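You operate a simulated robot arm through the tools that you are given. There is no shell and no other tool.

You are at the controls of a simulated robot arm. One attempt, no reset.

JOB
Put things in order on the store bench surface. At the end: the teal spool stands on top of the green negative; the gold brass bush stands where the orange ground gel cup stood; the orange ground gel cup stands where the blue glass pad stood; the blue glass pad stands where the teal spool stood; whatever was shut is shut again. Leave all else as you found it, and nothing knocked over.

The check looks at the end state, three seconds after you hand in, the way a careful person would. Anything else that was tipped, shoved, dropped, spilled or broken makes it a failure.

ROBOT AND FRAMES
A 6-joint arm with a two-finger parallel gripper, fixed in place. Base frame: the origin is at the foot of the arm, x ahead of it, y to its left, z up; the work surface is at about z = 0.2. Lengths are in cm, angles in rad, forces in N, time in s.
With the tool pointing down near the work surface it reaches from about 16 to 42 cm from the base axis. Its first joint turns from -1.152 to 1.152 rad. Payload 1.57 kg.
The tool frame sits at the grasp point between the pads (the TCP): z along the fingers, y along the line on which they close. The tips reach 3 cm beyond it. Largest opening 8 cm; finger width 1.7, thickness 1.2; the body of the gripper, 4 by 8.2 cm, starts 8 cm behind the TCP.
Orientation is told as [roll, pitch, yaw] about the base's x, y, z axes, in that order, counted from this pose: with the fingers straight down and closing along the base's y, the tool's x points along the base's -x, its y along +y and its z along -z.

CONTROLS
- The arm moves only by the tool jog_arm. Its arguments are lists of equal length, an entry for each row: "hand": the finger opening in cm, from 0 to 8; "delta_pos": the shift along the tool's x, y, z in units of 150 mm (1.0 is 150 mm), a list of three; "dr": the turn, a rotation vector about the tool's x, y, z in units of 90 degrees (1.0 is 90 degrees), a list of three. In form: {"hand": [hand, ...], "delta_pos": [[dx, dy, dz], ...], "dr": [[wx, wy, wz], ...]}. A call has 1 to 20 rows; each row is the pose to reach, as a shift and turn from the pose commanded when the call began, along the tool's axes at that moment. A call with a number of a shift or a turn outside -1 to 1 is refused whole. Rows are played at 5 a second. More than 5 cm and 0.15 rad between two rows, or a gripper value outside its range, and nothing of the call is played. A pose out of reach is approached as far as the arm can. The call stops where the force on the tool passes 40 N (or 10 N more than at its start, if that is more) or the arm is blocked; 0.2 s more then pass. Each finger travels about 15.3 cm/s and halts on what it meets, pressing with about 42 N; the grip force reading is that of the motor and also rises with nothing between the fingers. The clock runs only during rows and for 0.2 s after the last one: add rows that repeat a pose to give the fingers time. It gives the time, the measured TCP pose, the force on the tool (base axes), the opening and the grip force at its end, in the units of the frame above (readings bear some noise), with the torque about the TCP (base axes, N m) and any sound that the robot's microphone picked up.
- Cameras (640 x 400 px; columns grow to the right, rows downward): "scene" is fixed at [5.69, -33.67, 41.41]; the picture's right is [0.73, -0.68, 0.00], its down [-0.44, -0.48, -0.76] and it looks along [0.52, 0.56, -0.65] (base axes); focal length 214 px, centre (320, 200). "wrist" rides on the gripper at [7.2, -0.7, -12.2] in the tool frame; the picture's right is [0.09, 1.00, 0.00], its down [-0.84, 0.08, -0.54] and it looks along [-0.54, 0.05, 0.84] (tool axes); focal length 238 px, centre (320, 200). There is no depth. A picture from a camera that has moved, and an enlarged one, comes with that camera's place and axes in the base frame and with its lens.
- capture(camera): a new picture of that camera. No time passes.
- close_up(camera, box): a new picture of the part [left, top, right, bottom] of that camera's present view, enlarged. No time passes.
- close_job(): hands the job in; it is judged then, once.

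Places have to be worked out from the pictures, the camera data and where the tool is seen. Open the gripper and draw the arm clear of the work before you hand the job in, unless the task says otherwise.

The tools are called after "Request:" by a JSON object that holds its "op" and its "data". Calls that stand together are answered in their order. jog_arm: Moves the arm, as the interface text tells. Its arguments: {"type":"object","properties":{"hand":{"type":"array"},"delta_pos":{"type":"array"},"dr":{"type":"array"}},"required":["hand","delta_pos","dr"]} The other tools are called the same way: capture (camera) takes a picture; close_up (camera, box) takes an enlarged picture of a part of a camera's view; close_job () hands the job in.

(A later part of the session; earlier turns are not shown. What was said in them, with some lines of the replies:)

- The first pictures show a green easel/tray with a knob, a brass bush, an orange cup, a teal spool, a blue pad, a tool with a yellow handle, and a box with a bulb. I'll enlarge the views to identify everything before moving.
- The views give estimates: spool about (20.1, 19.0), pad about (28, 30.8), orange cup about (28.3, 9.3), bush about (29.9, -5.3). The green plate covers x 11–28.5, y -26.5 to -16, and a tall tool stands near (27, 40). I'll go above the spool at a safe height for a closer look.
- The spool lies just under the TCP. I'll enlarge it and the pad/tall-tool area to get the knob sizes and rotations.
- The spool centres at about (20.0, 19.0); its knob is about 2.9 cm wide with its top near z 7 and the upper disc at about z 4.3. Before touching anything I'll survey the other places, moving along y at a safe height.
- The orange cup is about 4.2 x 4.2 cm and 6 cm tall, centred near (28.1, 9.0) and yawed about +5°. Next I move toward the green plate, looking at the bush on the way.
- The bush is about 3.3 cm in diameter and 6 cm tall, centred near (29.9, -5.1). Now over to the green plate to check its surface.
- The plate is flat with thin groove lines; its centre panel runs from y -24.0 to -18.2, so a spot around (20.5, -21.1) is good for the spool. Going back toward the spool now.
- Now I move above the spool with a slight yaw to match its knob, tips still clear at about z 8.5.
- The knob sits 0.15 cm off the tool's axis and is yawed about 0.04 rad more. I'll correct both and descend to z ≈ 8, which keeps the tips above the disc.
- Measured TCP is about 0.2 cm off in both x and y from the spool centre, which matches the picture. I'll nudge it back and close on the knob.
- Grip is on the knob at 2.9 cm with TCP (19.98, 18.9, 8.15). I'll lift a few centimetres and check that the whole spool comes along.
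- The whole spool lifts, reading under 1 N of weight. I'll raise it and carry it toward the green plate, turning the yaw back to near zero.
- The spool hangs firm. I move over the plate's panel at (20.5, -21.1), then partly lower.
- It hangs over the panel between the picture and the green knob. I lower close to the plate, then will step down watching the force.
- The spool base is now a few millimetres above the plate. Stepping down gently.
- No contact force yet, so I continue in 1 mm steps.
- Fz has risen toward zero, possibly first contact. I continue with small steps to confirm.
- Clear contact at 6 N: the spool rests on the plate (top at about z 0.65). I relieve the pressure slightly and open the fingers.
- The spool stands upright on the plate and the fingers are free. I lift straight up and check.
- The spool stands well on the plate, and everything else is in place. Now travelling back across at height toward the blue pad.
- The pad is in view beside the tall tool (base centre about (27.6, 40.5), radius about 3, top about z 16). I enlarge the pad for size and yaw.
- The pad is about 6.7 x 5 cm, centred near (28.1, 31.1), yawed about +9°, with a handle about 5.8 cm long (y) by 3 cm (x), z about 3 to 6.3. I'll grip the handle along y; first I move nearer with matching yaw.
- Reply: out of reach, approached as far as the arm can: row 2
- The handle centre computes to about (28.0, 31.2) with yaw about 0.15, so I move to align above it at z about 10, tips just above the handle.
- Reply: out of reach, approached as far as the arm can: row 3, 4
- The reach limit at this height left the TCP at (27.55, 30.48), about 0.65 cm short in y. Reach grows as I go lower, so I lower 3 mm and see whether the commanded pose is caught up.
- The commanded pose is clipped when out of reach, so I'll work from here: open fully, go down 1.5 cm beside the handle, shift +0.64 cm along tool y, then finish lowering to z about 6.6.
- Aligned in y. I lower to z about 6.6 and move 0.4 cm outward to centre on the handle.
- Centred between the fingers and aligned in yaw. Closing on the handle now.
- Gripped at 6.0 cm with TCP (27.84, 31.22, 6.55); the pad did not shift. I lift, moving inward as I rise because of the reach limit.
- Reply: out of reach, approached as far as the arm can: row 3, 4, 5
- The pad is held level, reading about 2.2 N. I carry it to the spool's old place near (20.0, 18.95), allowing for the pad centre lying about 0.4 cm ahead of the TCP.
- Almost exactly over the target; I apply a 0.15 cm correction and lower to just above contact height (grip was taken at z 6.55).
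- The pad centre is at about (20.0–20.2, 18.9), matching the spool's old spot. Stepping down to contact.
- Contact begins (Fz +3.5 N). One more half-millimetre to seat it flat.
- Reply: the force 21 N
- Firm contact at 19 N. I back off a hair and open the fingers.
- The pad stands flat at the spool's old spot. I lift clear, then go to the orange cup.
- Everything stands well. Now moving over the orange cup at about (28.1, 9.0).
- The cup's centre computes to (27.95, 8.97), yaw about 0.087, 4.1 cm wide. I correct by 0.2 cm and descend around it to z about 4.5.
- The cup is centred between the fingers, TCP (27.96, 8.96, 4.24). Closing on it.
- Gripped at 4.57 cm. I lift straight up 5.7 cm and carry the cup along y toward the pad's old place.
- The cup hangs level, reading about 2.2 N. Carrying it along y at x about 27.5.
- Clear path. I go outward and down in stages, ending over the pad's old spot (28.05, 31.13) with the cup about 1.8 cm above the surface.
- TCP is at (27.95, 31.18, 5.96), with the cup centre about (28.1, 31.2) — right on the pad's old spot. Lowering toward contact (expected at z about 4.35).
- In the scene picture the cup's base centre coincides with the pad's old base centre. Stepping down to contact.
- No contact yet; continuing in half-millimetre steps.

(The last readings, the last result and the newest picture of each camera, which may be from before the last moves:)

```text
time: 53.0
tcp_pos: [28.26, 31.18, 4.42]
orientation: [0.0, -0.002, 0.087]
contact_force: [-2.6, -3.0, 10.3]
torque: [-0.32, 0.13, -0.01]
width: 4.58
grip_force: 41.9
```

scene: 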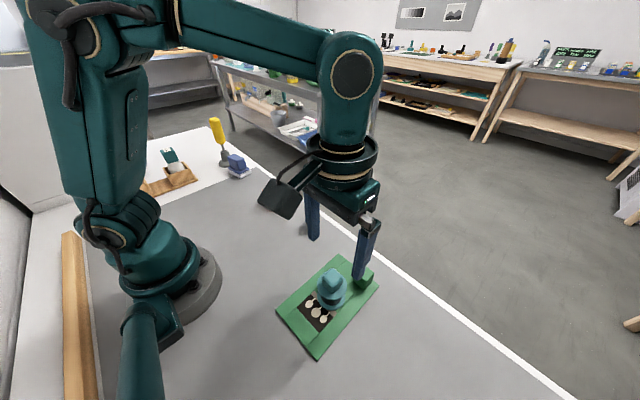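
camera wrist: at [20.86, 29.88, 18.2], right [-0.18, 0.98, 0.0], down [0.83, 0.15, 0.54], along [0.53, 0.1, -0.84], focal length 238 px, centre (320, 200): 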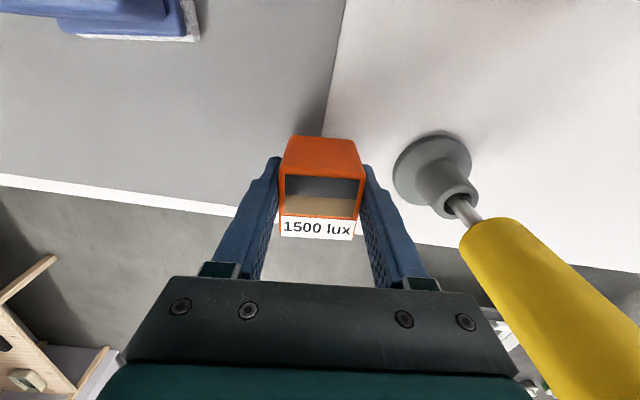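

Contact at 10 N. I check the position in the same scene crop before releasing.

Request:
{"op": "close_up", "data": {"camera": "scene", "box": [210, 110, 270, 180]}}

Request:
{"op": "close_up", "data": {"camera": "wrist", "box": [220, 80, 420, 240]}}

```text
5.71 times, centred on (240, 145) of scene
camera zoom: at [5.69, -33.67, 41.41], right [0.73, -0.68, 0.0], down [-0.44, -0.48, -0.76], along [0.52, 0.56, -0.65], focal length 1226 px, centre (777, 514)
```

zoom: 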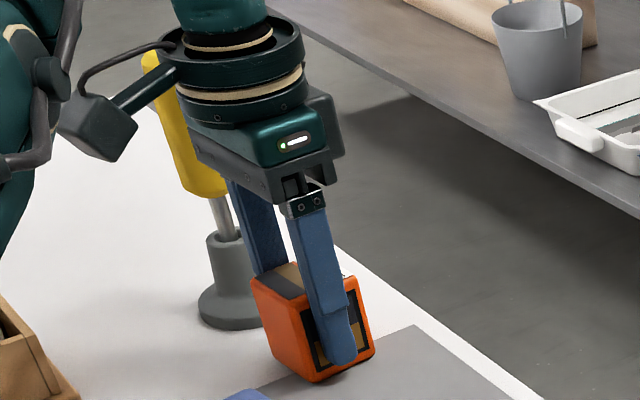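

```text
2.50 times, centred on (320, 160) of wrist
camera zoom: at [21.06, 29.91, 16.46], right [-0.18, 0.98, 0.0], down [0.83, 0.15, 0.54], along [0.54, 0.1, -0.84], focal length 596 px, centre (320, 300)
```

zoom: 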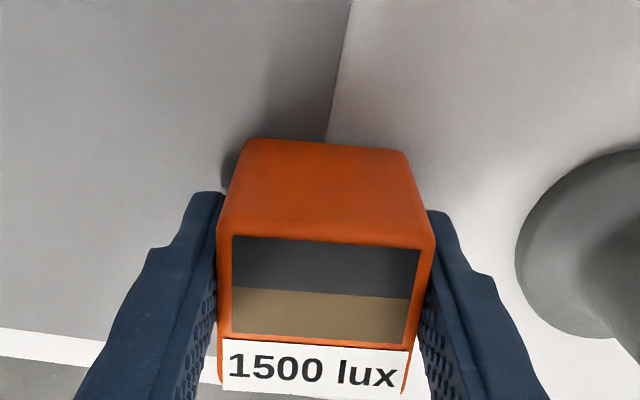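

The cup sits where the pad's centre was (within about 0.2 cm). I relieve the pressure and open.

Request:
{"op": "jog_arm", "data": {"hand": [3.2, 5.0, 5.8, 6.4, 6.4], "delta_pos": [[0, 0, -0.003], [0, 0, -0.003], [0, 0, -0.003], [0, 0, -0.003], [0, 0, -0.003]], "dr": [[0, 0, 0], [0, 0, 0], [0, 0, 0], [0, 0, 0], [0, 0, 0]]}}

Request:
{"op": "close_up", "data": {"camera": "scene", "box": [210, 110, 270, 180]}}

Request:
{"op": "close_up", "data": {"camera": "wrist", "box": [220, 80, 420, 240]}}

```text
time: 54.2
tcp_pos: [28.19, 31.19, 4.4]
orientation: [0.002, 0.0, 0.086]
contact_force: [0.8, -0.1, -0.6]
torque: [0.0, 0.02, -0.01]
width: 6.4
grip_force: 0.0
```

```text
5.71 times, centred on (240, 145) of scene
camera zoom: at [5.69, -33.67, 41.41], right [0.73, -0.68, 0.0], down [-0.44, -0.48, -0.76], along [0.52, 0.56, -0.65], focal length 1226 px, centre (777, 514)
```

zoom: 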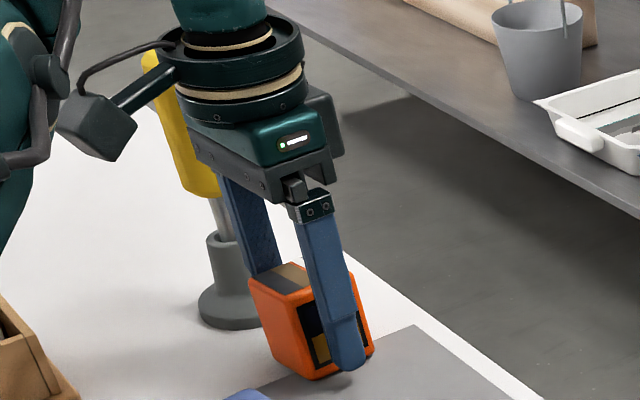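

```text
2.50 times, centred on (320, 160) of wrist
camera zoom: at [21.05, 29.9, 16.49], right [-0.18, 0.98, 0.0], down [0.83, 0.15, 0.54], along [0.53, 0.1, -0.84], focal length 596 px, centre (320, 300)
```

zoom: 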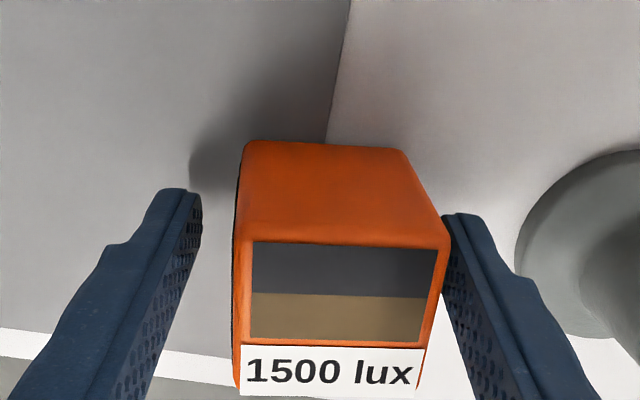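

After release the cup seems to lean slightly toward the right finger. I look closer before moving anything.

Request:
{"op": "close_up", "data": {"camera": "scene", "box": [225, 145, 265, 180]}}

Request:
{"op": "close_up", "data": {"camera": "wrist", "box": [280, 125, 400, 185]}}

Request:
{"op": "capture", "data": {"camera": "wrist"}}

```text
11.43 times, centred on (245, 162) of scene
camera zoom: at [5.69, -33.67, 41.41], right [0.73, -0.68, 0.0], down [-0.44, -0.48, -0.76], along [0.52, 0.56, -0.65], focal length 2451 px, centre (1177, 629)
```

zoom: 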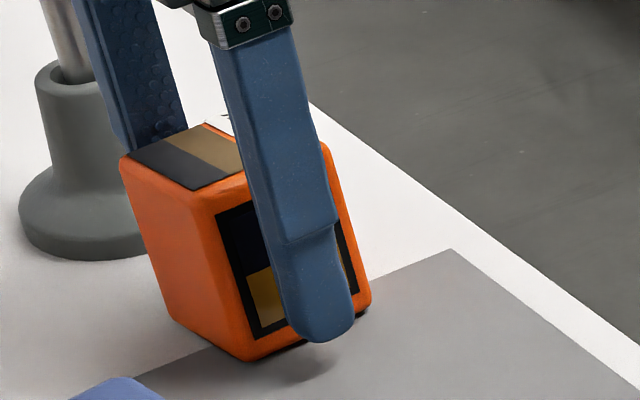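

```text
5.33 times, centred on (340, 155) of wrist
camera zoom: at [21.05, 29.9, 16.49], right [-0.18, 0.98, 0.0], down [0.83, 0.15, 0.54], along [0.53, 0.1, -0.84], focal length 1271 px, centre (213, 440)
```

zoom: 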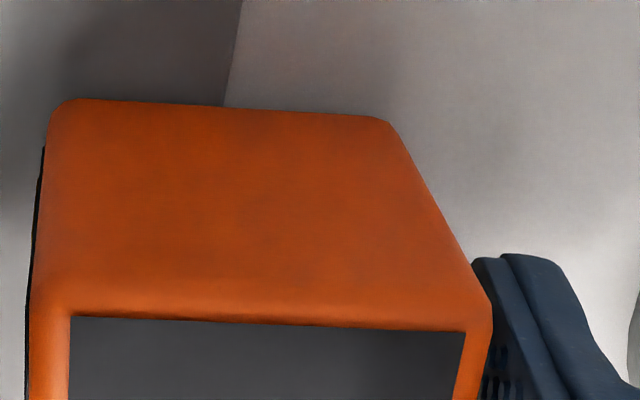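

```text
taken
camera wrist: at [21.05, 29.9, 16.49], right [-0.18, 0.98, 0.0], down [0.83, 0.15, 0.54], along [0.53, 0.1, -0.84], focal length 238 px, centre (320, 200)
```

wrist: 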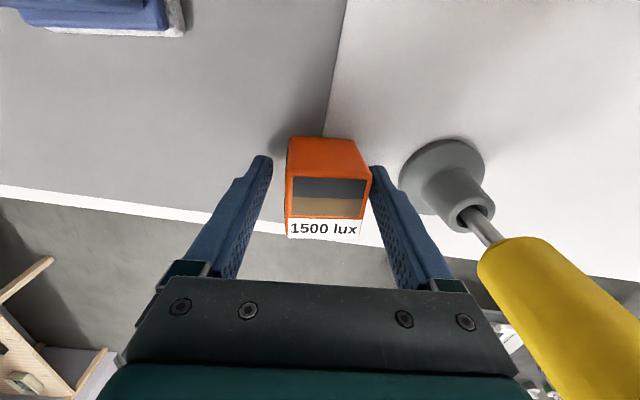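

The contact torque showed the -y side touching first, and the grey mat's edge (y about 30.6) runs under the cup. So it rests across the mat edge exactly as the pad did, leaning only about 3–4° and standing free (force about 0). I withdraw carefully: slight re-centring, straight up, then inward along the finger plane.

Request:
{"op": "jog_arm", "data": {"hand": [7.2, 7.2, 7.2, 7.2, 7.2, 7.2, 7.2], "delta_pos": [[0, 0.008, 0], [0, 0.013, -0.07], [0.02, 0.013, -0.15], [0.08, 0.013, -0.25], [0.2, 0.013, -0.38], [0.3, 0.013, -0.5], [0.3, 0.013, -0.5]], "dr": [[0, 0, 0], [0, 0, 0], [0, 0, 0], [0, 0, 0], [0, 0, 0], [0, 0, 0], [0, 0, 0]]}}

Request:
{"op": "capture", "data": {"camera": "wrist"}}

Request:
{"op": "close_up", "data": {"camera": "scene", "box": [210, 110, 270, 180]}}

```text
time: 55.8
tcp_pos: [23.59, 31.27, 11.84]
orientation: [0.0, -0.002, 0.087]
contact_force: [0.0, 0.6, 0.4]
torque: [-0.03, -0.04, -0.02]
width: 7.2
grip_force: 0.1
```

```text
taken
camera wrist: at [16.53, 29.84, 24.0], right [-0.18, 0.98, 0.0], down [0.83, 0.15, 0.54], along [0.53, 0.1, -0.84], focal length 238 px, centre (320, 200)
```

wrist: 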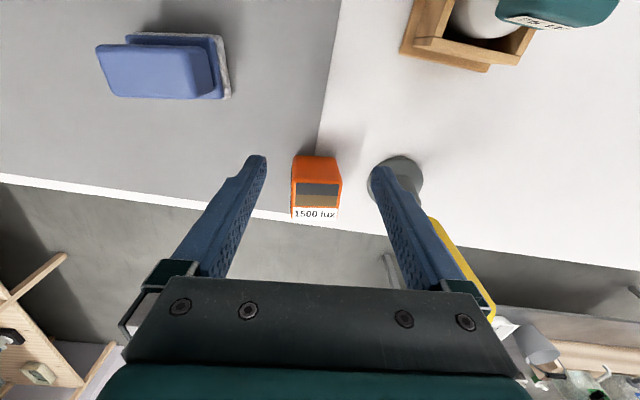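

```text
5.71 times, centred on (240, 145) of scene
camera zoom: at [5.69, -33.67, 41.41], right [0.73, -0.68, 0.0], down [-0.44, -0.48, -0.76], along [0.52, 0.56, -0.65], focal length 1226 px, centre (777, 514)
```

zoom: 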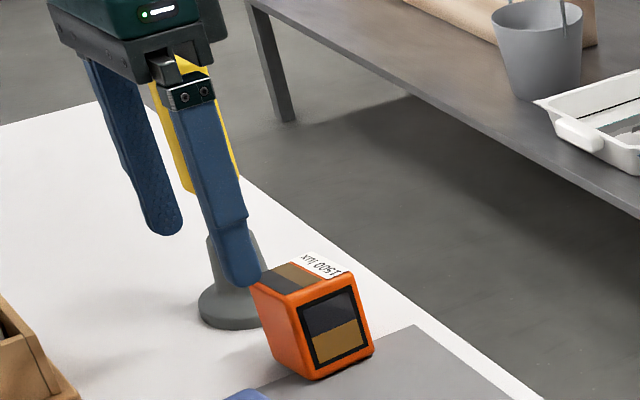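

The cup stands by itself. I enlarge it to judge its lean and position.

Request:
{"op": "close_up", "data": {"camera": "wrist", "box": [270, 130, 370, 240]}}

Request:
{"op": "close_up", "data": {"camera": "scene", "box": [225, 145, 265, 180]}}

```text
3.64 times, centred on (320, 185) of wrist
camera zoom: at [16.53, 29.84, 24.0], right [-0.18, 0.98, 0.0], down [0.83, 0.15, 0.54], along [0.53, 0.1, -0.84], focal length 867 px, centre (320, 254)
```

zoom: 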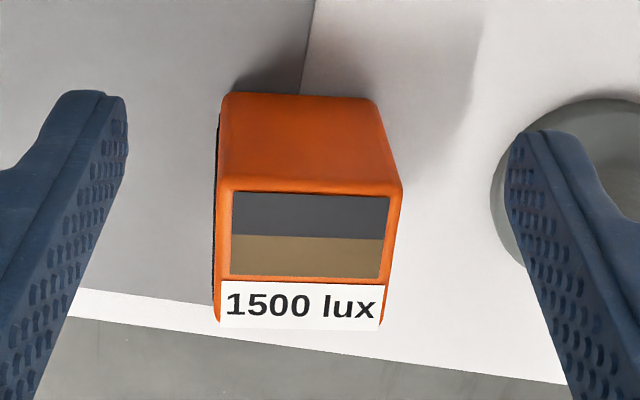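

```text
11.43 times, centred on (245, 162) of scene
camera zoom: at [5.69, -33.67, 41.41], right [0.73, -0.68, 0.0], down [-0.44, -0.48, -0.76], along [0.52, 0.56, -0.65], focal length 2451 px, centre (1177, 629)
```

zoom: 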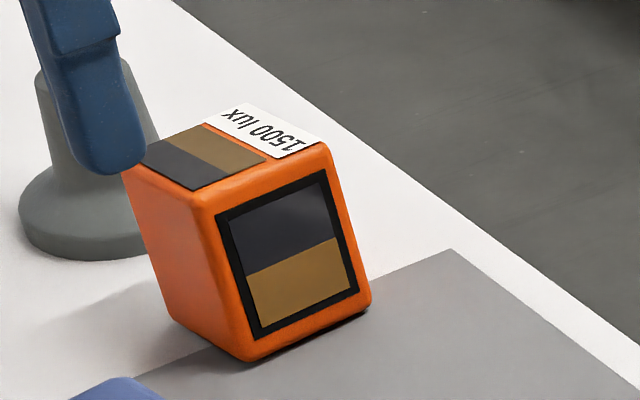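

The lean is about 3.5°, caused by the mat edge the pad also straddled; it's stable and centred. Now the bush: I travel back across at height.

Request:
{"op": "jog_arm", "data": {"hand": [8, 8, 8, 8, 8], "delta_pos": [[0.02, -0.23, -0.07], [0.04, -0.46, -0.14], [0.06, -0.7, -0.2], [0.081, -0.93, -0.25], [0.081, -0.93, -0.25]], "dr": [[0, 0, 0.01], [0, 0, 0.025], [0, 0, 0.04], [0, 0, 0.055], [0, 0, 0.055]]}}

Request:
{"op": "jog_arm", "data": {"hand": [8, 8, 8, 8, 8], "delta_pos": [[-0.07, -0.24, 0], [-0.14, -0.48, 0], [-0.21, -0.72, 0], [-0.28, -0.96, 0], [-0.28, -0.96, 0]], "dr": [[0, 0, 0], [0, 0, 0], [0, 0, 0], [0, 0, 0], [0, 0, 0]]}}

Request:
{"op": "capture", "data": {"camera": "wrist"}}

```text
time: 57.0
tcp_pos: [23.57, 16.84, 15.53]
orientation: [0.001, -0.001, -0.001]
contact_force: [0.0, -0.6, 0.3]
torque: [0.01, -0.01, -0.01]
width: 8.02
grip_force: 0.1
```

```text
time: 58.2
tcp_pos: [27.78, 2.58, 15.59]
orientation: [-0.001, -0.001, 0.001]
contact_force: [0.3, 0.4, 0.1]
torque: [0.03, 0.01, 0.01]
width: 8.02
grip_force: 0.0
```

```text
taken
camera wrist: at [20.57, 1.84, 27.63], right [-0.09, 1.0, 0.0], down [0.84, 0.08, 0.54], along [0.54, 0.05, -0.84], focal length 238 px, centre (320, 200)
```

wrist: 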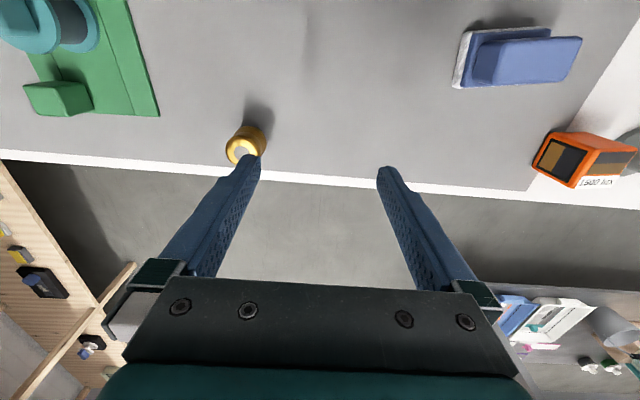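

All good. Moving over the bush at (29.9, -5.1).

Request:
{"op": "jog_arm", "data": {"hand": [7, 7, 6.5, 6.5], "delta_pos": [[-0.07, -0.25, 0], [-0.14, -0.51, 0.05], [-0.14, -0.51, 0.23], [-0.14, -0.51, 0.23]], "dr": [[0, 0, 0], [0, 0, 0], [0, 0, 0], [0, 0, 0]]}}

Request:
{"op": "close_up", "data": {"camera": "wrist", "box": [220, 80, 420, 240]}}

Request:
{"op": "close_up", "data": {"camera": "scene", "box": [280, 180, 350, 250]}}

```text
time: 59.2
tcp_pos: [29.81, -4.96, 12.26]
orientation: [0.002, -0.002, -0.002]
contact_force: [0.0, 0.3, 0.6]
torque: [-0.01, 0.0, 0.0]
width: 6.49
grip_force: 0.0
```

```text
2.50 times, centred on (320, 160) of wrist
camera zoom: at [22.67, -5.67, 24.38], right [-0.09, 1.0, 0.0], down [0.84, 0.08, 0.54], along [0.54, 0.05, -0.84], focal length 596 px, centre (320, 300)
```

zoom: 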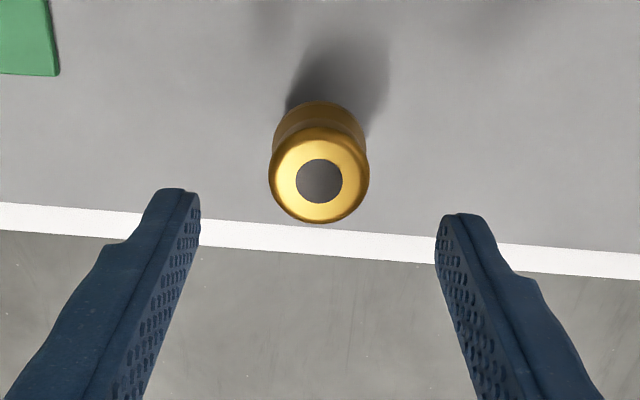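

```text
5.71 times, centred on (315, 215) of scene
camera zoom: at [5.69, -33.67, 41.41], right [0.73, -0.68, 0.0], down [-0.44, -0.48, -0.76], along [0.52, 0.56, -0.65], focal length 1226 px, centre (349, 114)
```

zoom: 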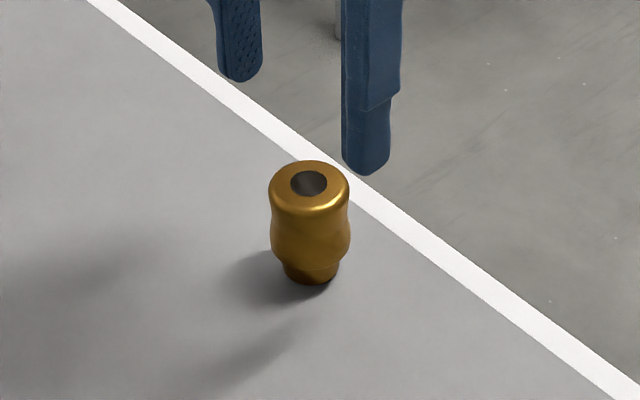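

The bush centre is at about (29.7, -5.05), within 0.15 cm of the tool axis. I correct and descend to z about 4.3.

Request:
{"op": "jog_arm", "data": {"hand": [6.5, 6.5, 6.5, 6.5, 6.5], "delta_pos": [[0.009, -0.005, 0.1], [0.009, -0.005, 0.25], [0.009, -0.005, 0.4], [0.009, -0.005, 0.53], [0.009, -0.005, 0.53]], "dr": [[0, 0, 0], [0, 0, 0], [0, 0, 0], [0, 0, 0], [0, 0, 0]]}}

Request:
{"op": "close_up", "data": {"camera": "wrist", "box": [220, 80, 420, 240]}}

Request:
{"op": "close_up", "data": {"camera": "scene", "box": [280, 180, 350, 250]}}

```text
time: 60.4
tcp_pos: [29.85, -4.94, 4.0]
orientation: [0.004, -0.003, -0.001]
contact_force: [-0.1, -0.5, 0.3]
torque: [0.02, 0.0, 0.0]
width: 6.52
grip_force: 0.0
```

```text
2.50 times, centred on (320, 160) of wrist
camera zoom: at [22.56, -5.67, 16.15], right [-0.09, 1.0, 0.0], down [0.84, 0.08, 0.54], along [0.54, 0.05, -0.84], focal length 596 px, centre (320, 300)
```

zoom: 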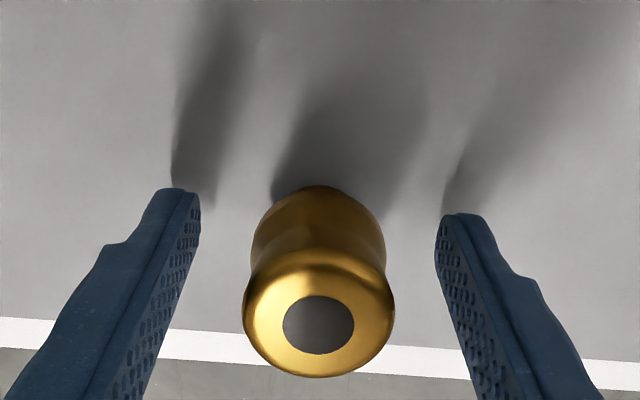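

```text
5.71 times, centred on (315, 215) of scene
camera zoom: at [5.7, -33.67, 41.41], right [0.73, -0.68, 0.0], down [-0.44, -0.48, -0.76], along [0.52, 0.56, -0.65], focal length 1226 px, centre (349, 114)
```

zoom: 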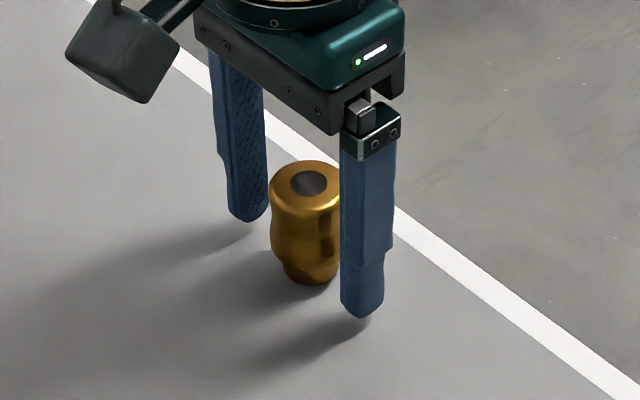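

Aligned. Closing on the bush.

Request:
{"op": "jog_arm", "data": {"hand": [5, 4, 3.2, 2.6, 2.4, 2.4, 2.4], "delta_pos": [[0.005, 0, 0], [0.005, 0, 0], [0.005, 0, 0], [0.005, 0, 0], [0.005, 0, 0], [0.005, 0, 0], [0.005, 0, 0]], "dr": [[0, 0, 0], [0, 0, 0], [0, 0, 0], [0, 0, 0], [0, 0, 0], [0, 0, 0], [0, 0, 0]]}}

Request:
{"op": "close_up", "data": {"camera": "wrist", "box": [220, 80, 420, 240]}}

Request:
{"op": "close_up", "data": {"camera": "scene", "box": [280, 180, 350, 250]}}

```text
time: 62.0
tcp_pos: [29.65, -5.02, 3.98]
orientation: [0.002, -0.003, -0.001]
contact_force: [-0.7, -0.3, -0.1]
torque: [0.03, 0.02, 0.01]
width: 3.45
grip_force: 41.7
```

```text
2.50 times, centred on (320, 160) of wrist
camera zoom: at [22.45, -5.69, 16.2], right [-0.09, 1.0, 0.0], down [0.84, 0.08, 0.54], along [0.54, 0.05, -0.84], focal length 596 px, centre (320, 300)
```

zoom: 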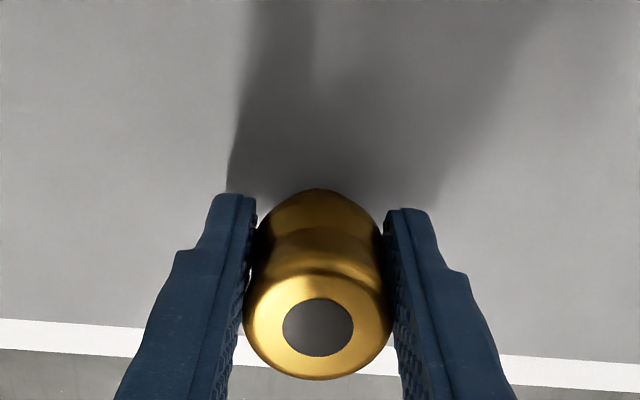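

```text
5.71 times, centred on (315, 215) of scene
camera zoom: at [5.7, -33.67, 41.41], right [0.73, -0.68, 0.0], down [-0.44, -0.48, -0.76], along [0.52, 0.56, -0.65], focal length 1226 px, centre (349, 114)
```

zoom: 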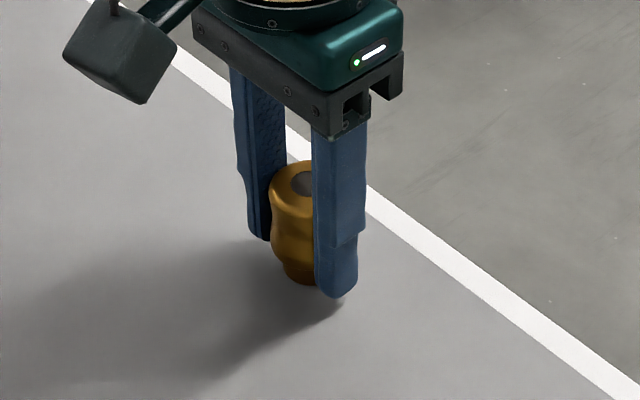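

Gripped at 3.45 cm. Lifting straight up and checking.

Request:
{"op": "jog_arm", "data": {"hand": [2.4, 2.4, 2.4, 2.4], "delta_pos": [[0, 0, -0.07], [0, 0, -0.2], [0, 0, -0.33], [0, 0, -0.33]], "dr": [[0, 0, 0], [0, 0, 0], [0, 0, 0], [0, 0, 0]]}}

Request:
{"op": "close_up", "data": {"camera": "scene", "box": [270, 160, 350, 250]}}

Request:
{"op": "close_up", "data": {"camera": "wrist", "box": [220, 80, 420, 240]}}

```text
time: 63.0
tcp_pos: [29.9, -4.92, 9.13]
orientation: [0.003, -0.002, -0.001]
contact_force: [-0.5, 0.1, -0.2]
torque: [0.04, -0.02, -0.01]
width: 3.42
grip_force: 41.7
```

```text
4.44 times, centred on (310, 205) of scene
camera zoom: at [5.69, -33.67, 41.41], right [0.73, -0.68, 0.0], down [-0.44, -0.48, -0.76], along [0.52, 0.56, -0.65], focal length 953 px, centre (364, 178)
```

zoom: 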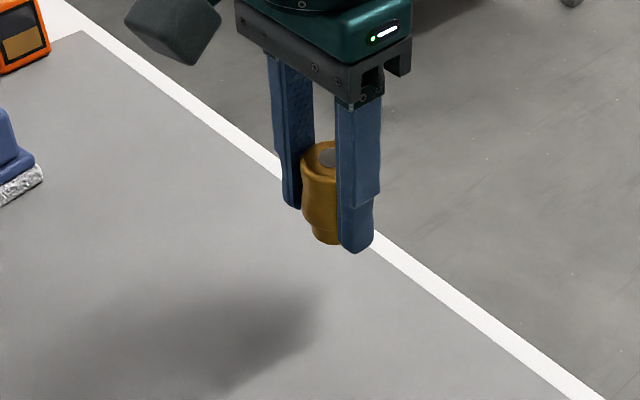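

```text
2.50 times, centred on (320, 160) of wrist
camera zoom: at [22.62, -5.63, 21.3], right [-0.09, 1.0, 0.0], down [0.84, 0.08, 0.54], along [0.54, 0.05, -0.84], focal length 596 px, centre (320, 300)
```

zoom: 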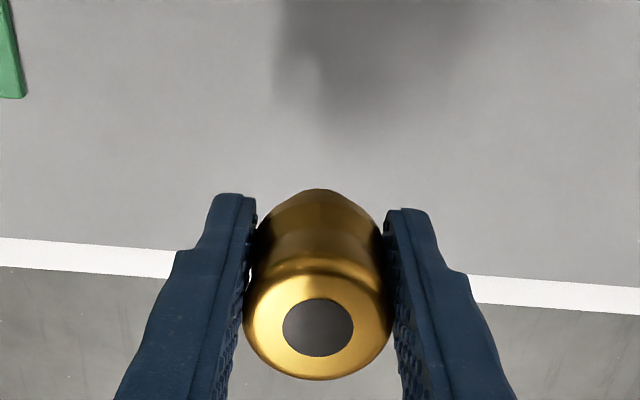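

The bush is held upright. Carrying it to the cup's old place, about (28.0, 9.03).

Request:
{"op": "jog_arm", "data": {"hand": [2.4, 2.4, 2.4, 2.4, 2.4, 2.4], "delta_pos": [[0.03, 0.2, 0], [0.06, 0.4, 0], [0.09, 0.6, 0], [0.117, 0.8, 0], [0.117, 0.932, 0], [0.117, 0.932, 0]], "dr": [[0, 0, 0], [0, 0, 0], [0, 0, 0], [0, 0, 0], [0, 0, 0], [0, 0, 0]]}}

Request:
{"op": "capture", "data": {"camera": "wrist"}}

Request:
{"op": "close_up", "data": {"camera": "scene", "box": [220, 140, 330, 240]}}

```text
time: 64.4
tcp_pos: [28.14, 8.94, 9.09]
orientation: [0.003, -0.002, -0.002]
contact_force: [-0.9, 0.2, -0.5]
torque: [0.0, 0.01, -0.01]
width: 3.41
grip_force: 41.4
```

```text
taken
camera wrist: at [20.91, 8.22, 21.19], right [-0.09, 1.0, 0.0], down [0.84, 0.08, 0.54], along [0.54, 0.05, -0.84], focal length 238 px, centre (320, 200)
```

wrist: 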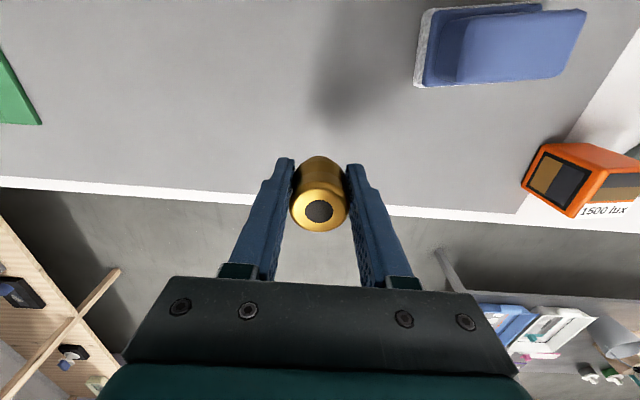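

```text
4.00 times, centred on (275, 190) of scene
camera zoom: at [5.7, -33.67, 41.41], right [0.73, -0.68, 0.0], down [-0.44, -0.48, -0.76], along [0.52, 0.56, -0.65], focal length 858 px, centre (500, 240)
```

zoom: 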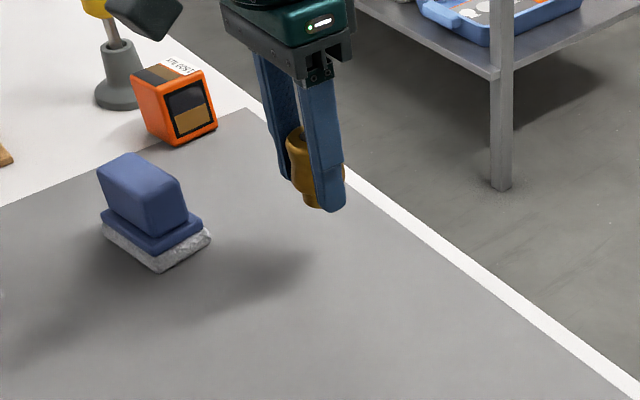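

Over the target within 0.1 cm. Lowering to just above contact height.

Request:
{"op": "jog_arm", "data": {"hand": [2.4, 2.4, 2.4, 2.4], "delta_pos": [[0, 0.006, 0.1], [0, 0.006, 0.2], [0, 0.006, 0.305], [0, 0.006, 0.305]], "dr": [[0, 0, 0], [0, 0, 0], [0, 0, 0], [0, 0, 0]]}}

Request:
{"op": "jog_arm", "data": {"hand": [2.4, 2.4], "delta_pos": [[0, 0, 0.01], [0, 0, 0.01]], "dr": [[0, 0, 0], [0, 0, 0]]}}

Request:
{"op": "jog_arm", "data": {"hand": [2.4, 2.4], "delta_pos": [[0, 0, 0.006], [0, 0, 0.006]], "dr": [[0, 0, 0], [0, 0, 0]]}}

```text
time: 65.4
tcp_pos: [28.07, 8.88, 4.66]
orientation: [-0.001, 0.0, -0.001]
contact_force: [0.2, -0.3, -0.2]
torque: [-0.02, 0.02, -0.01]
width: 3.44
grip_force: 41.4
```

```text
time: 66.0
tcp_pos: [28.11, 9.0, 4.44]
orientation: [0.001, -0.002, 0.0]
contact_force: [0.0, 0.2, -0.9]
torque: [-0.01, -0.02, -0.03]
width: 3.39
grip_force: 41.9
```

```text
time: 66.6
tcp_pos: [28.07, 8.96, 4.26]
orientation: [0.001, -0.001, -0.003]
contact_force: [0.4, 0.4, -0.9]
torque: [0.01, -0.01, 0.0]
width: 3.42
grip_force: 42.0
```

No contact yet; continuing in sub-millimetre steps.

Request:
{"op": "jog_arm", "data": {"hand": [2.4, 2.4], "delta_pos": [[0, 0, 0.006], [0, 0, 0.006]], "dr": [[0, 0, 0], [0, 0, 0]]}}

Request:
{"op": "jog_arm", "data": {"hand": [2.4, 2.4], "delta_pos": [[0, 0, 0.004], [0, 0, 0.004]], "dr": [[0, 0, 0], [0, 0, 0]]}}

Request:
{"op": "jog_arm", "data": {"hand": [2.4, 2.4], "delta_pos": [[0, 0, 0.004], [0, 0, 0.004]], "dr": [[0, 0, 0], [0, 0, 0]]}}

```text
time: 67.2
tcp_pos: [28.08, 8.93, 4.28]
orientation: [0.001, 0.0, 0.0]
contact_force: [-0.3, -0.3, -0.8]
torque: [-0.02, -0.02, -0.01]
width: 3.4
grip_force: 41.2
```

```text
time: 67.8
tcp_pos: [28.03, 9.02, 4.23]
orientation: [0.002, 0.0, -0.003]
contact_force: [0.7, -0.4, -0.2]
torque: [0.02, -0.02, 0.03]
width: 3.39
grip_force: 41.9
```

```text
time: 68.4
tcp_pos: [28.07, 8.92, 4.16]
orientation: [0.0, -0.003, -0.004]
contact_force: [-0.1, -0.6, -0.1]
torque: [-0.01, 0.05, -0.02]
width: 3.43
grip_force: 41.7
```

Still free at z about 4.1; the grip was at about 4.0, so contact should come within a millimetre.

Request:
{"op": "jog_arm", "data": {"hand": [2.4, 2.4], "delta_pos": [[0, 0, 0.004], [0, 0, 0.004]], "dr": [[0, 0, 0], [0, 0, 0]]}}

Request:
{"op": "jog_arm", "data": {"hand": [2.4, 2.4], "delta_pos": [[0, 0, 0.004], [0, 0, 0.004]], "dr": [[0, 0, 0], [0, 0, 0]]}}

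Request:
{"op": "close_up", "data": {"camera": "scene", "box": [240, 160, 310, 220]}}

```text
time: 69.0
tcp_pos: [28.01, 8.98, 4.06]
orientation: [0.002, -0.001, -0.001]
contact_force: [-3.0, -0.5, 4.3]
torque: [-0.06, 0.08, 0.01]
width: 3.4
grip_force: 41.5
```

```text
time: 69.6
tcp_pos: [28.04, 8.9, 4.03]
orientation: [0.003, -0.004, -0.002]
contact_force: [-5.7, -4.2, 24.8]
torque: [-0.16, 0.05, -0.04]
width: 3.38
grip_force: 41.4
```

```text
6.67 times, centred on (275, 190) of scene
camera zoom: at [5.69, -33.67, 41.41], right [0.73, -0.68, 0.0], down [-0.44, -0.48, -0.76], along [0.52, 0.56, -0.65], focal length 1430 px, centre (620, 267)
```

zoom: 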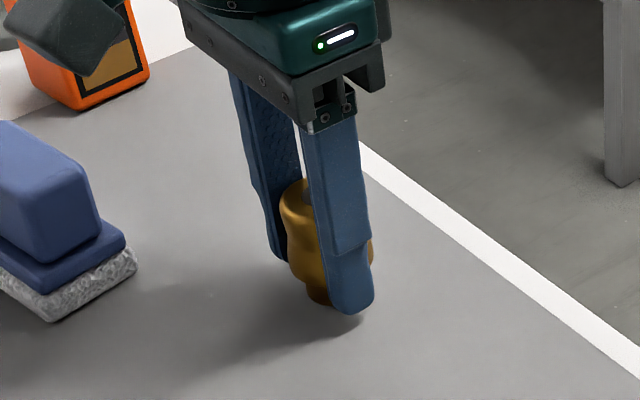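

Contact at 25 N. I back off slightly and open.

Request:
{"op": "jog_arm", "data": {"hand": [2.4, 2.4, 3.8, 4.6, 5.4, 5.4], "delta_pos": [[0, 0, -0.004], [0, 0, -0.004], [0, 0, -0.004], [0, 0, -0.004], [0, 0, -0.004], [0, 0, -0.004]], "dr": [[0, 0, 0], [0, 0, 0], [0, 0, 0], [0, 0, 0], [0, 0, 0], [0, 0, 0]]}}

Request:
{"op": "close_up", "data": {"camera": "scene", "box": [240, 160, 310, 220]}}

Request:
{"op": "close_up", "data": {"camera": "wrist", "box": [220, 80, 420, 240]}}

```text
time: 71.0
tcp_pos: [27.98, 8.96, 4.07]
orientation: [0.002, -0.002, 0.0]
contact_force: [0.8, 0.7, -0.2]
torque: [0.0, -0.01, -0.02]
width: 5.41
grip_force: 0.0
```

```text
6.67 times, centred on (275, 190) of scene
camera zoom: at [5.69, -33.67, 41.41], right [0.73, -0.68, 0.0], down [-0.44, -0.48, -0.76], along [0.52, 0.56, -0.65], focal length 1430 px, centre (620, 267)
```

zoom: 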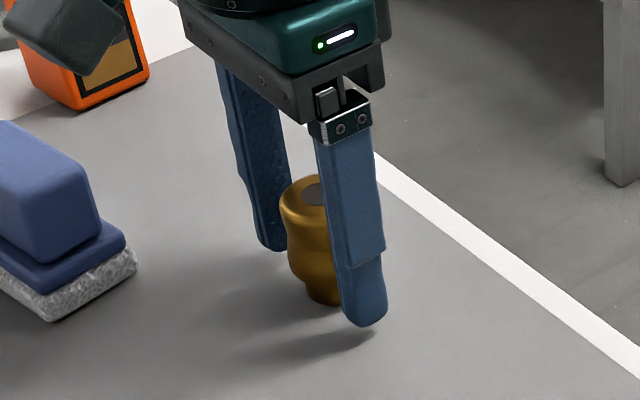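

```text
2.50 times, centred on (320, 160) of wrist
camera zoom: at [20.78, 8.29, 16.17], right [-0.09, 1.0, 0.0], down [0.84, 0.08, 0.54], along [0.54, 0.05, -0.84], focal length 596 px, centre (320, 300)
```

zoom: 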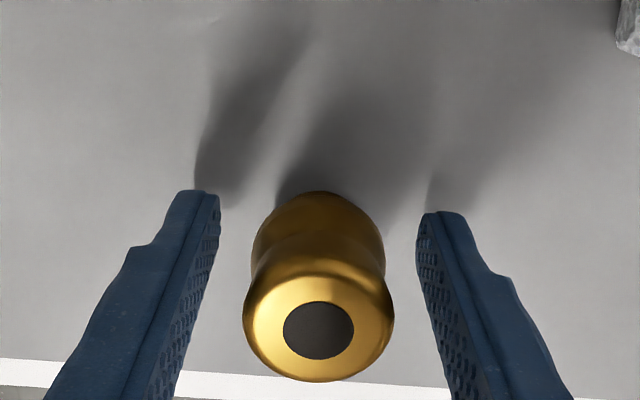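

The bush stands upright and free. I rise straight up and look over the whole bench.

Request:
{"op": "jog_arm", "data": {"hand": [6, 6.5, 7, 8, 8], "delta_pos": [[0, 0, -0.12], [0, 0, -0.35], [0.03, 0, -0.6], [0.15, 0, -0.85], [0.15, 0, -0.85]], "dr": [[0, 0, 0], [0, 0, 0], [0, 0, 0], [0, 0, 0], [0, 0, 0]]}}

Request:
{"op": "capture", "data": {"camera": "wrist"}}

Request:
{"op": "capture", "data": {"camera": "scene"}}

```text
time: 72.2
tcp_pos: [25.6, 8.96, 16.9]
orientation: [0.002, -0.003, -0.002]
contact_force: [-0.9, -1.4, 0.4]
torque: [0.03, 0.01, 0.01]
width: 8.0
grip_force: 0.2
```

```text
taken
camera wrist: at [18.38, 8.32, 28.99], right [-0.09, 1.0, 0.0], down [0.84, 0.08, 0.54], along [0.54, 0.05, -0.84], focal length 238 px, centre (320, 200)
```

wrist: 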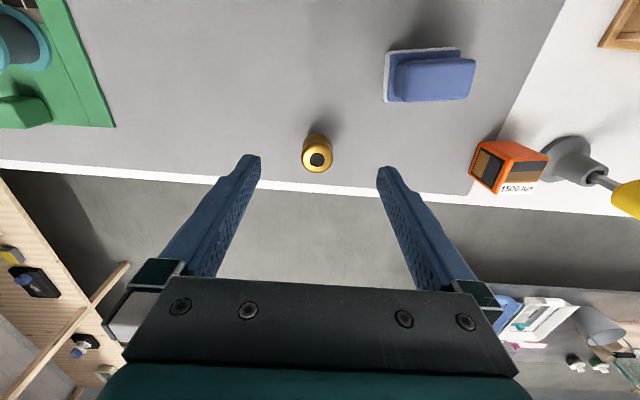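

```text
taken
```

scene: 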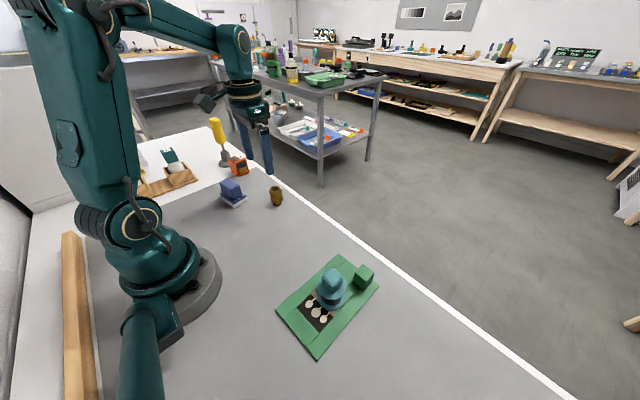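

All four items are placed. I enlarge each for a final check before parking the arm.

Request:
{"op": "close_up", "data": {"camera": "scene", "box": [200, 140, 300, 220]}}

Request:
{"op": "close_up", "data": {"camera": "scene", "box": [260, 230, 400, 370]}}

Request:
{"op": "close_up", "data": {"camera": "wrist", "box": [280, 20, 640, 230]}}

Request:
{"op": "close_up", "data": {"camera": "scene", "box": [130, 100, 250, 210]}}

```text
5.00 times, centred on (250, 180) of scene
camera zoom: at [5.69, -33.67, 41.41], right [0.73, -0.68, 0.0], down [-0.44, -0.48, -0.76], along [0.52, 0.56, -0.65], focal length 1072 px, centre (670, 300)
```

zoom: 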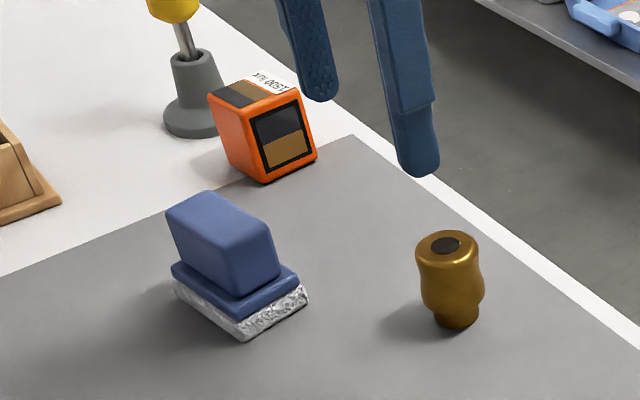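

```text
2.86 times, centred on (330, 300) of scene
camera zoom: at [5.69, -33.67, 41.41], right [0.73, -0.68, 0.0], down [-0.44, -0.48, -0.76], along [0.52, 0.56, -0.65], focal length 613 px, centre (291, -86)
```

zoom: 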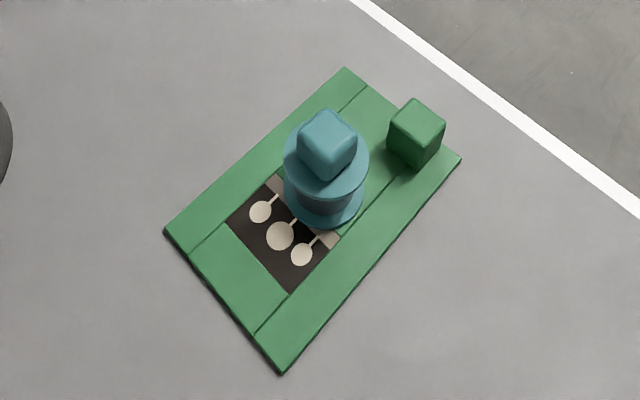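

```text
1.78 times, centred on (460, 125) of wrist
camera zoom: at [18.38, 8.32, 28.99], right [-0.09, 1.0, 0.0], down [0.84, 0.08, 0.54], along [0.54, 0.05, -0.84], focal length 424 px, centre (71, 333)
```

zoom: 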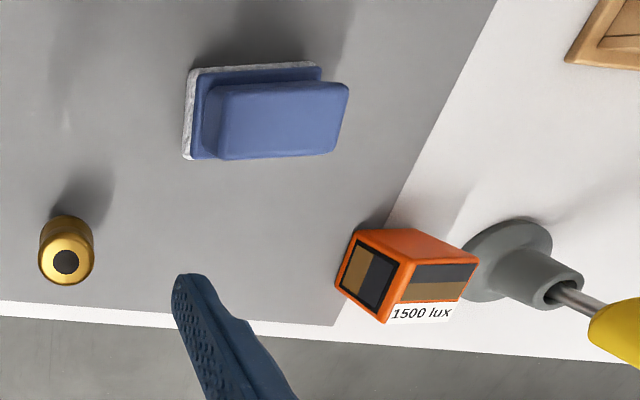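

```text
3.64 times, centred on (190, 155) of scene
camera zoom: at [5.69, -33.67, 41.41], right [0.73, -0.68, 0.0], down [-0.44, -0.48, -0.76], along [0.52, 0.56, -0.65], focal length 780 px, centre (793, 364)
```

zoom: 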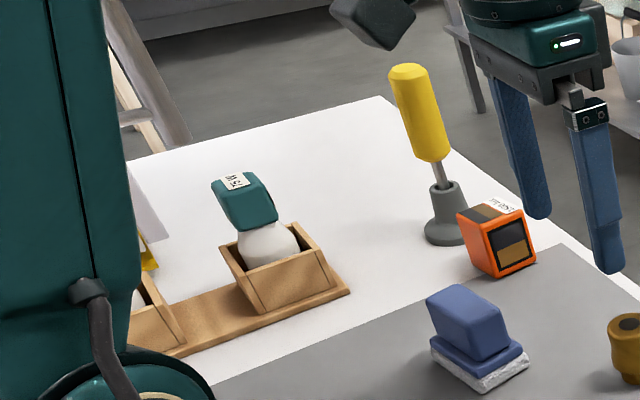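

Everything checks out: spool upright on the plate, pad flat at the spool's place, cup steady at the pad's place, bush upright at the cup's place, tall tool and lamp tray untouched. I park the arm high near its start pose with the gripper open.

Request:
{"op": "jog_arm", "data": {"hand": [8, 8, 8, 8, 8, 8], "delta_pos": [[0, 0, -0.2], [0.12, 0.08, -0.4], [0.24, 0.16, -0.6], [0.36, 0.24, -0.75], [0.47, 0.31, -0.8], [0.47, 0.31, -0.8]], "dr": [[0, 0, 0], [0, 0, 0], [0, 0, 0], [0, 0, 0], [0, 0, 0], [0, 0, 0]]}}

Request:
{"op": "capture", "data": {"camera": "scene"}}

Request:
{"op": "capture", "data": {"camera": "wrist"}}

Request:
{"op": "close_up", "data": {"camera": "scene", "box": [190, 110, 310, 220]}}

```text
time: 73.6
tcp_pos: [18.61, 13.52, 28.85]
orientation: [0.001, -0.001, -0.001]
contact_force: [0.6, -1.0, -0.3]
torque: [0.01, 0.02, 0.01]
width: 7.97
grip_force: 0.0
```

```text
taken
```

scene: 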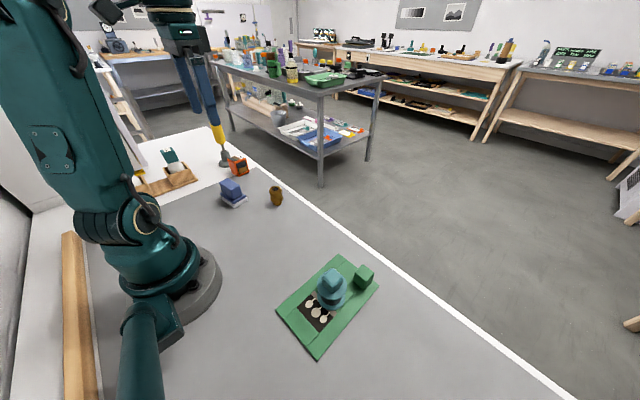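

```text
taken
camera wrist: at [11.43, 12.83, 40.99], right [-0.09, 1.0, 0.0], down [0.84, 0.08, 0.54], along [0.54, 0.05, -0.84], focal length 238 px, centre (320, 200)
```

wrist: 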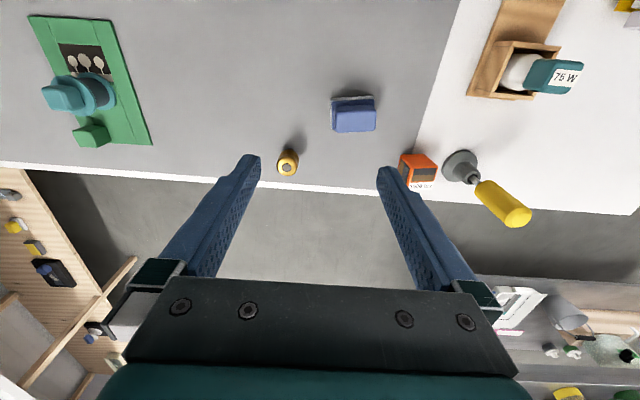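

```text
3.64 times, centred on (250, 165) of scene
camera zoom: at [5.69, -33.67, 41.41], right [0.73, -0.68, 0.0], down [-0.44, -0.48, -0.76], along [0.52, 0.56, -0.65], focal length 780 px, centre (574, 327)
```

zoom: 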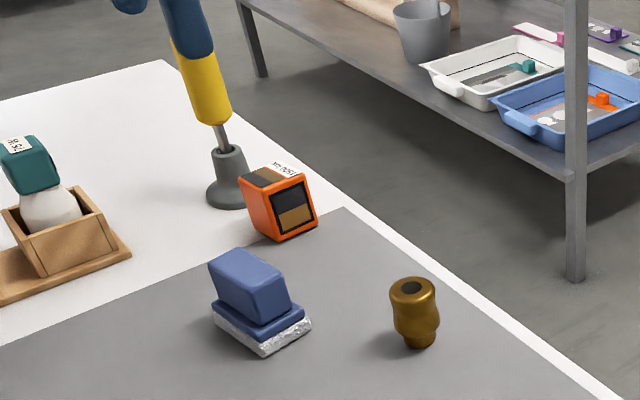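

From the same viewpoint as the first picture, each item now occupies the intended place, and the plate, tall tool and lamp tray are unchanged. Nothing shut was opened, and the gripper is open and clear, so I hand in the job.

Request:
{"op": "close_job", "data": {}}

```text
The job is handed in.
```

I moved all four items to their places and handed the job in with the gripper open and the arm clear. The result of the check hasn't come back.

- **Teal spool:** it stands upright on the green negative, between the picture and the green knob.
- **Blue glass pad:** it stands flat where the spool stood, within about 0.2 cm.
- **Orange ground gel cup:** it stands where the pad stood, within about 0.2 cm. It leans about 3.5° toward +y because the grey mat's edge runs under it. It stands on its own without touching the tall tool beside it.
- **Gold brass bush:** it stands upright where the cup stood, within about 0.1 cm.

The last pictures, taken close to the starting pose, show the green negative, the tall tool and the lamp tray where they were. I saw nothing that was shut and opened nothing. Nothing was tipped or dropped.
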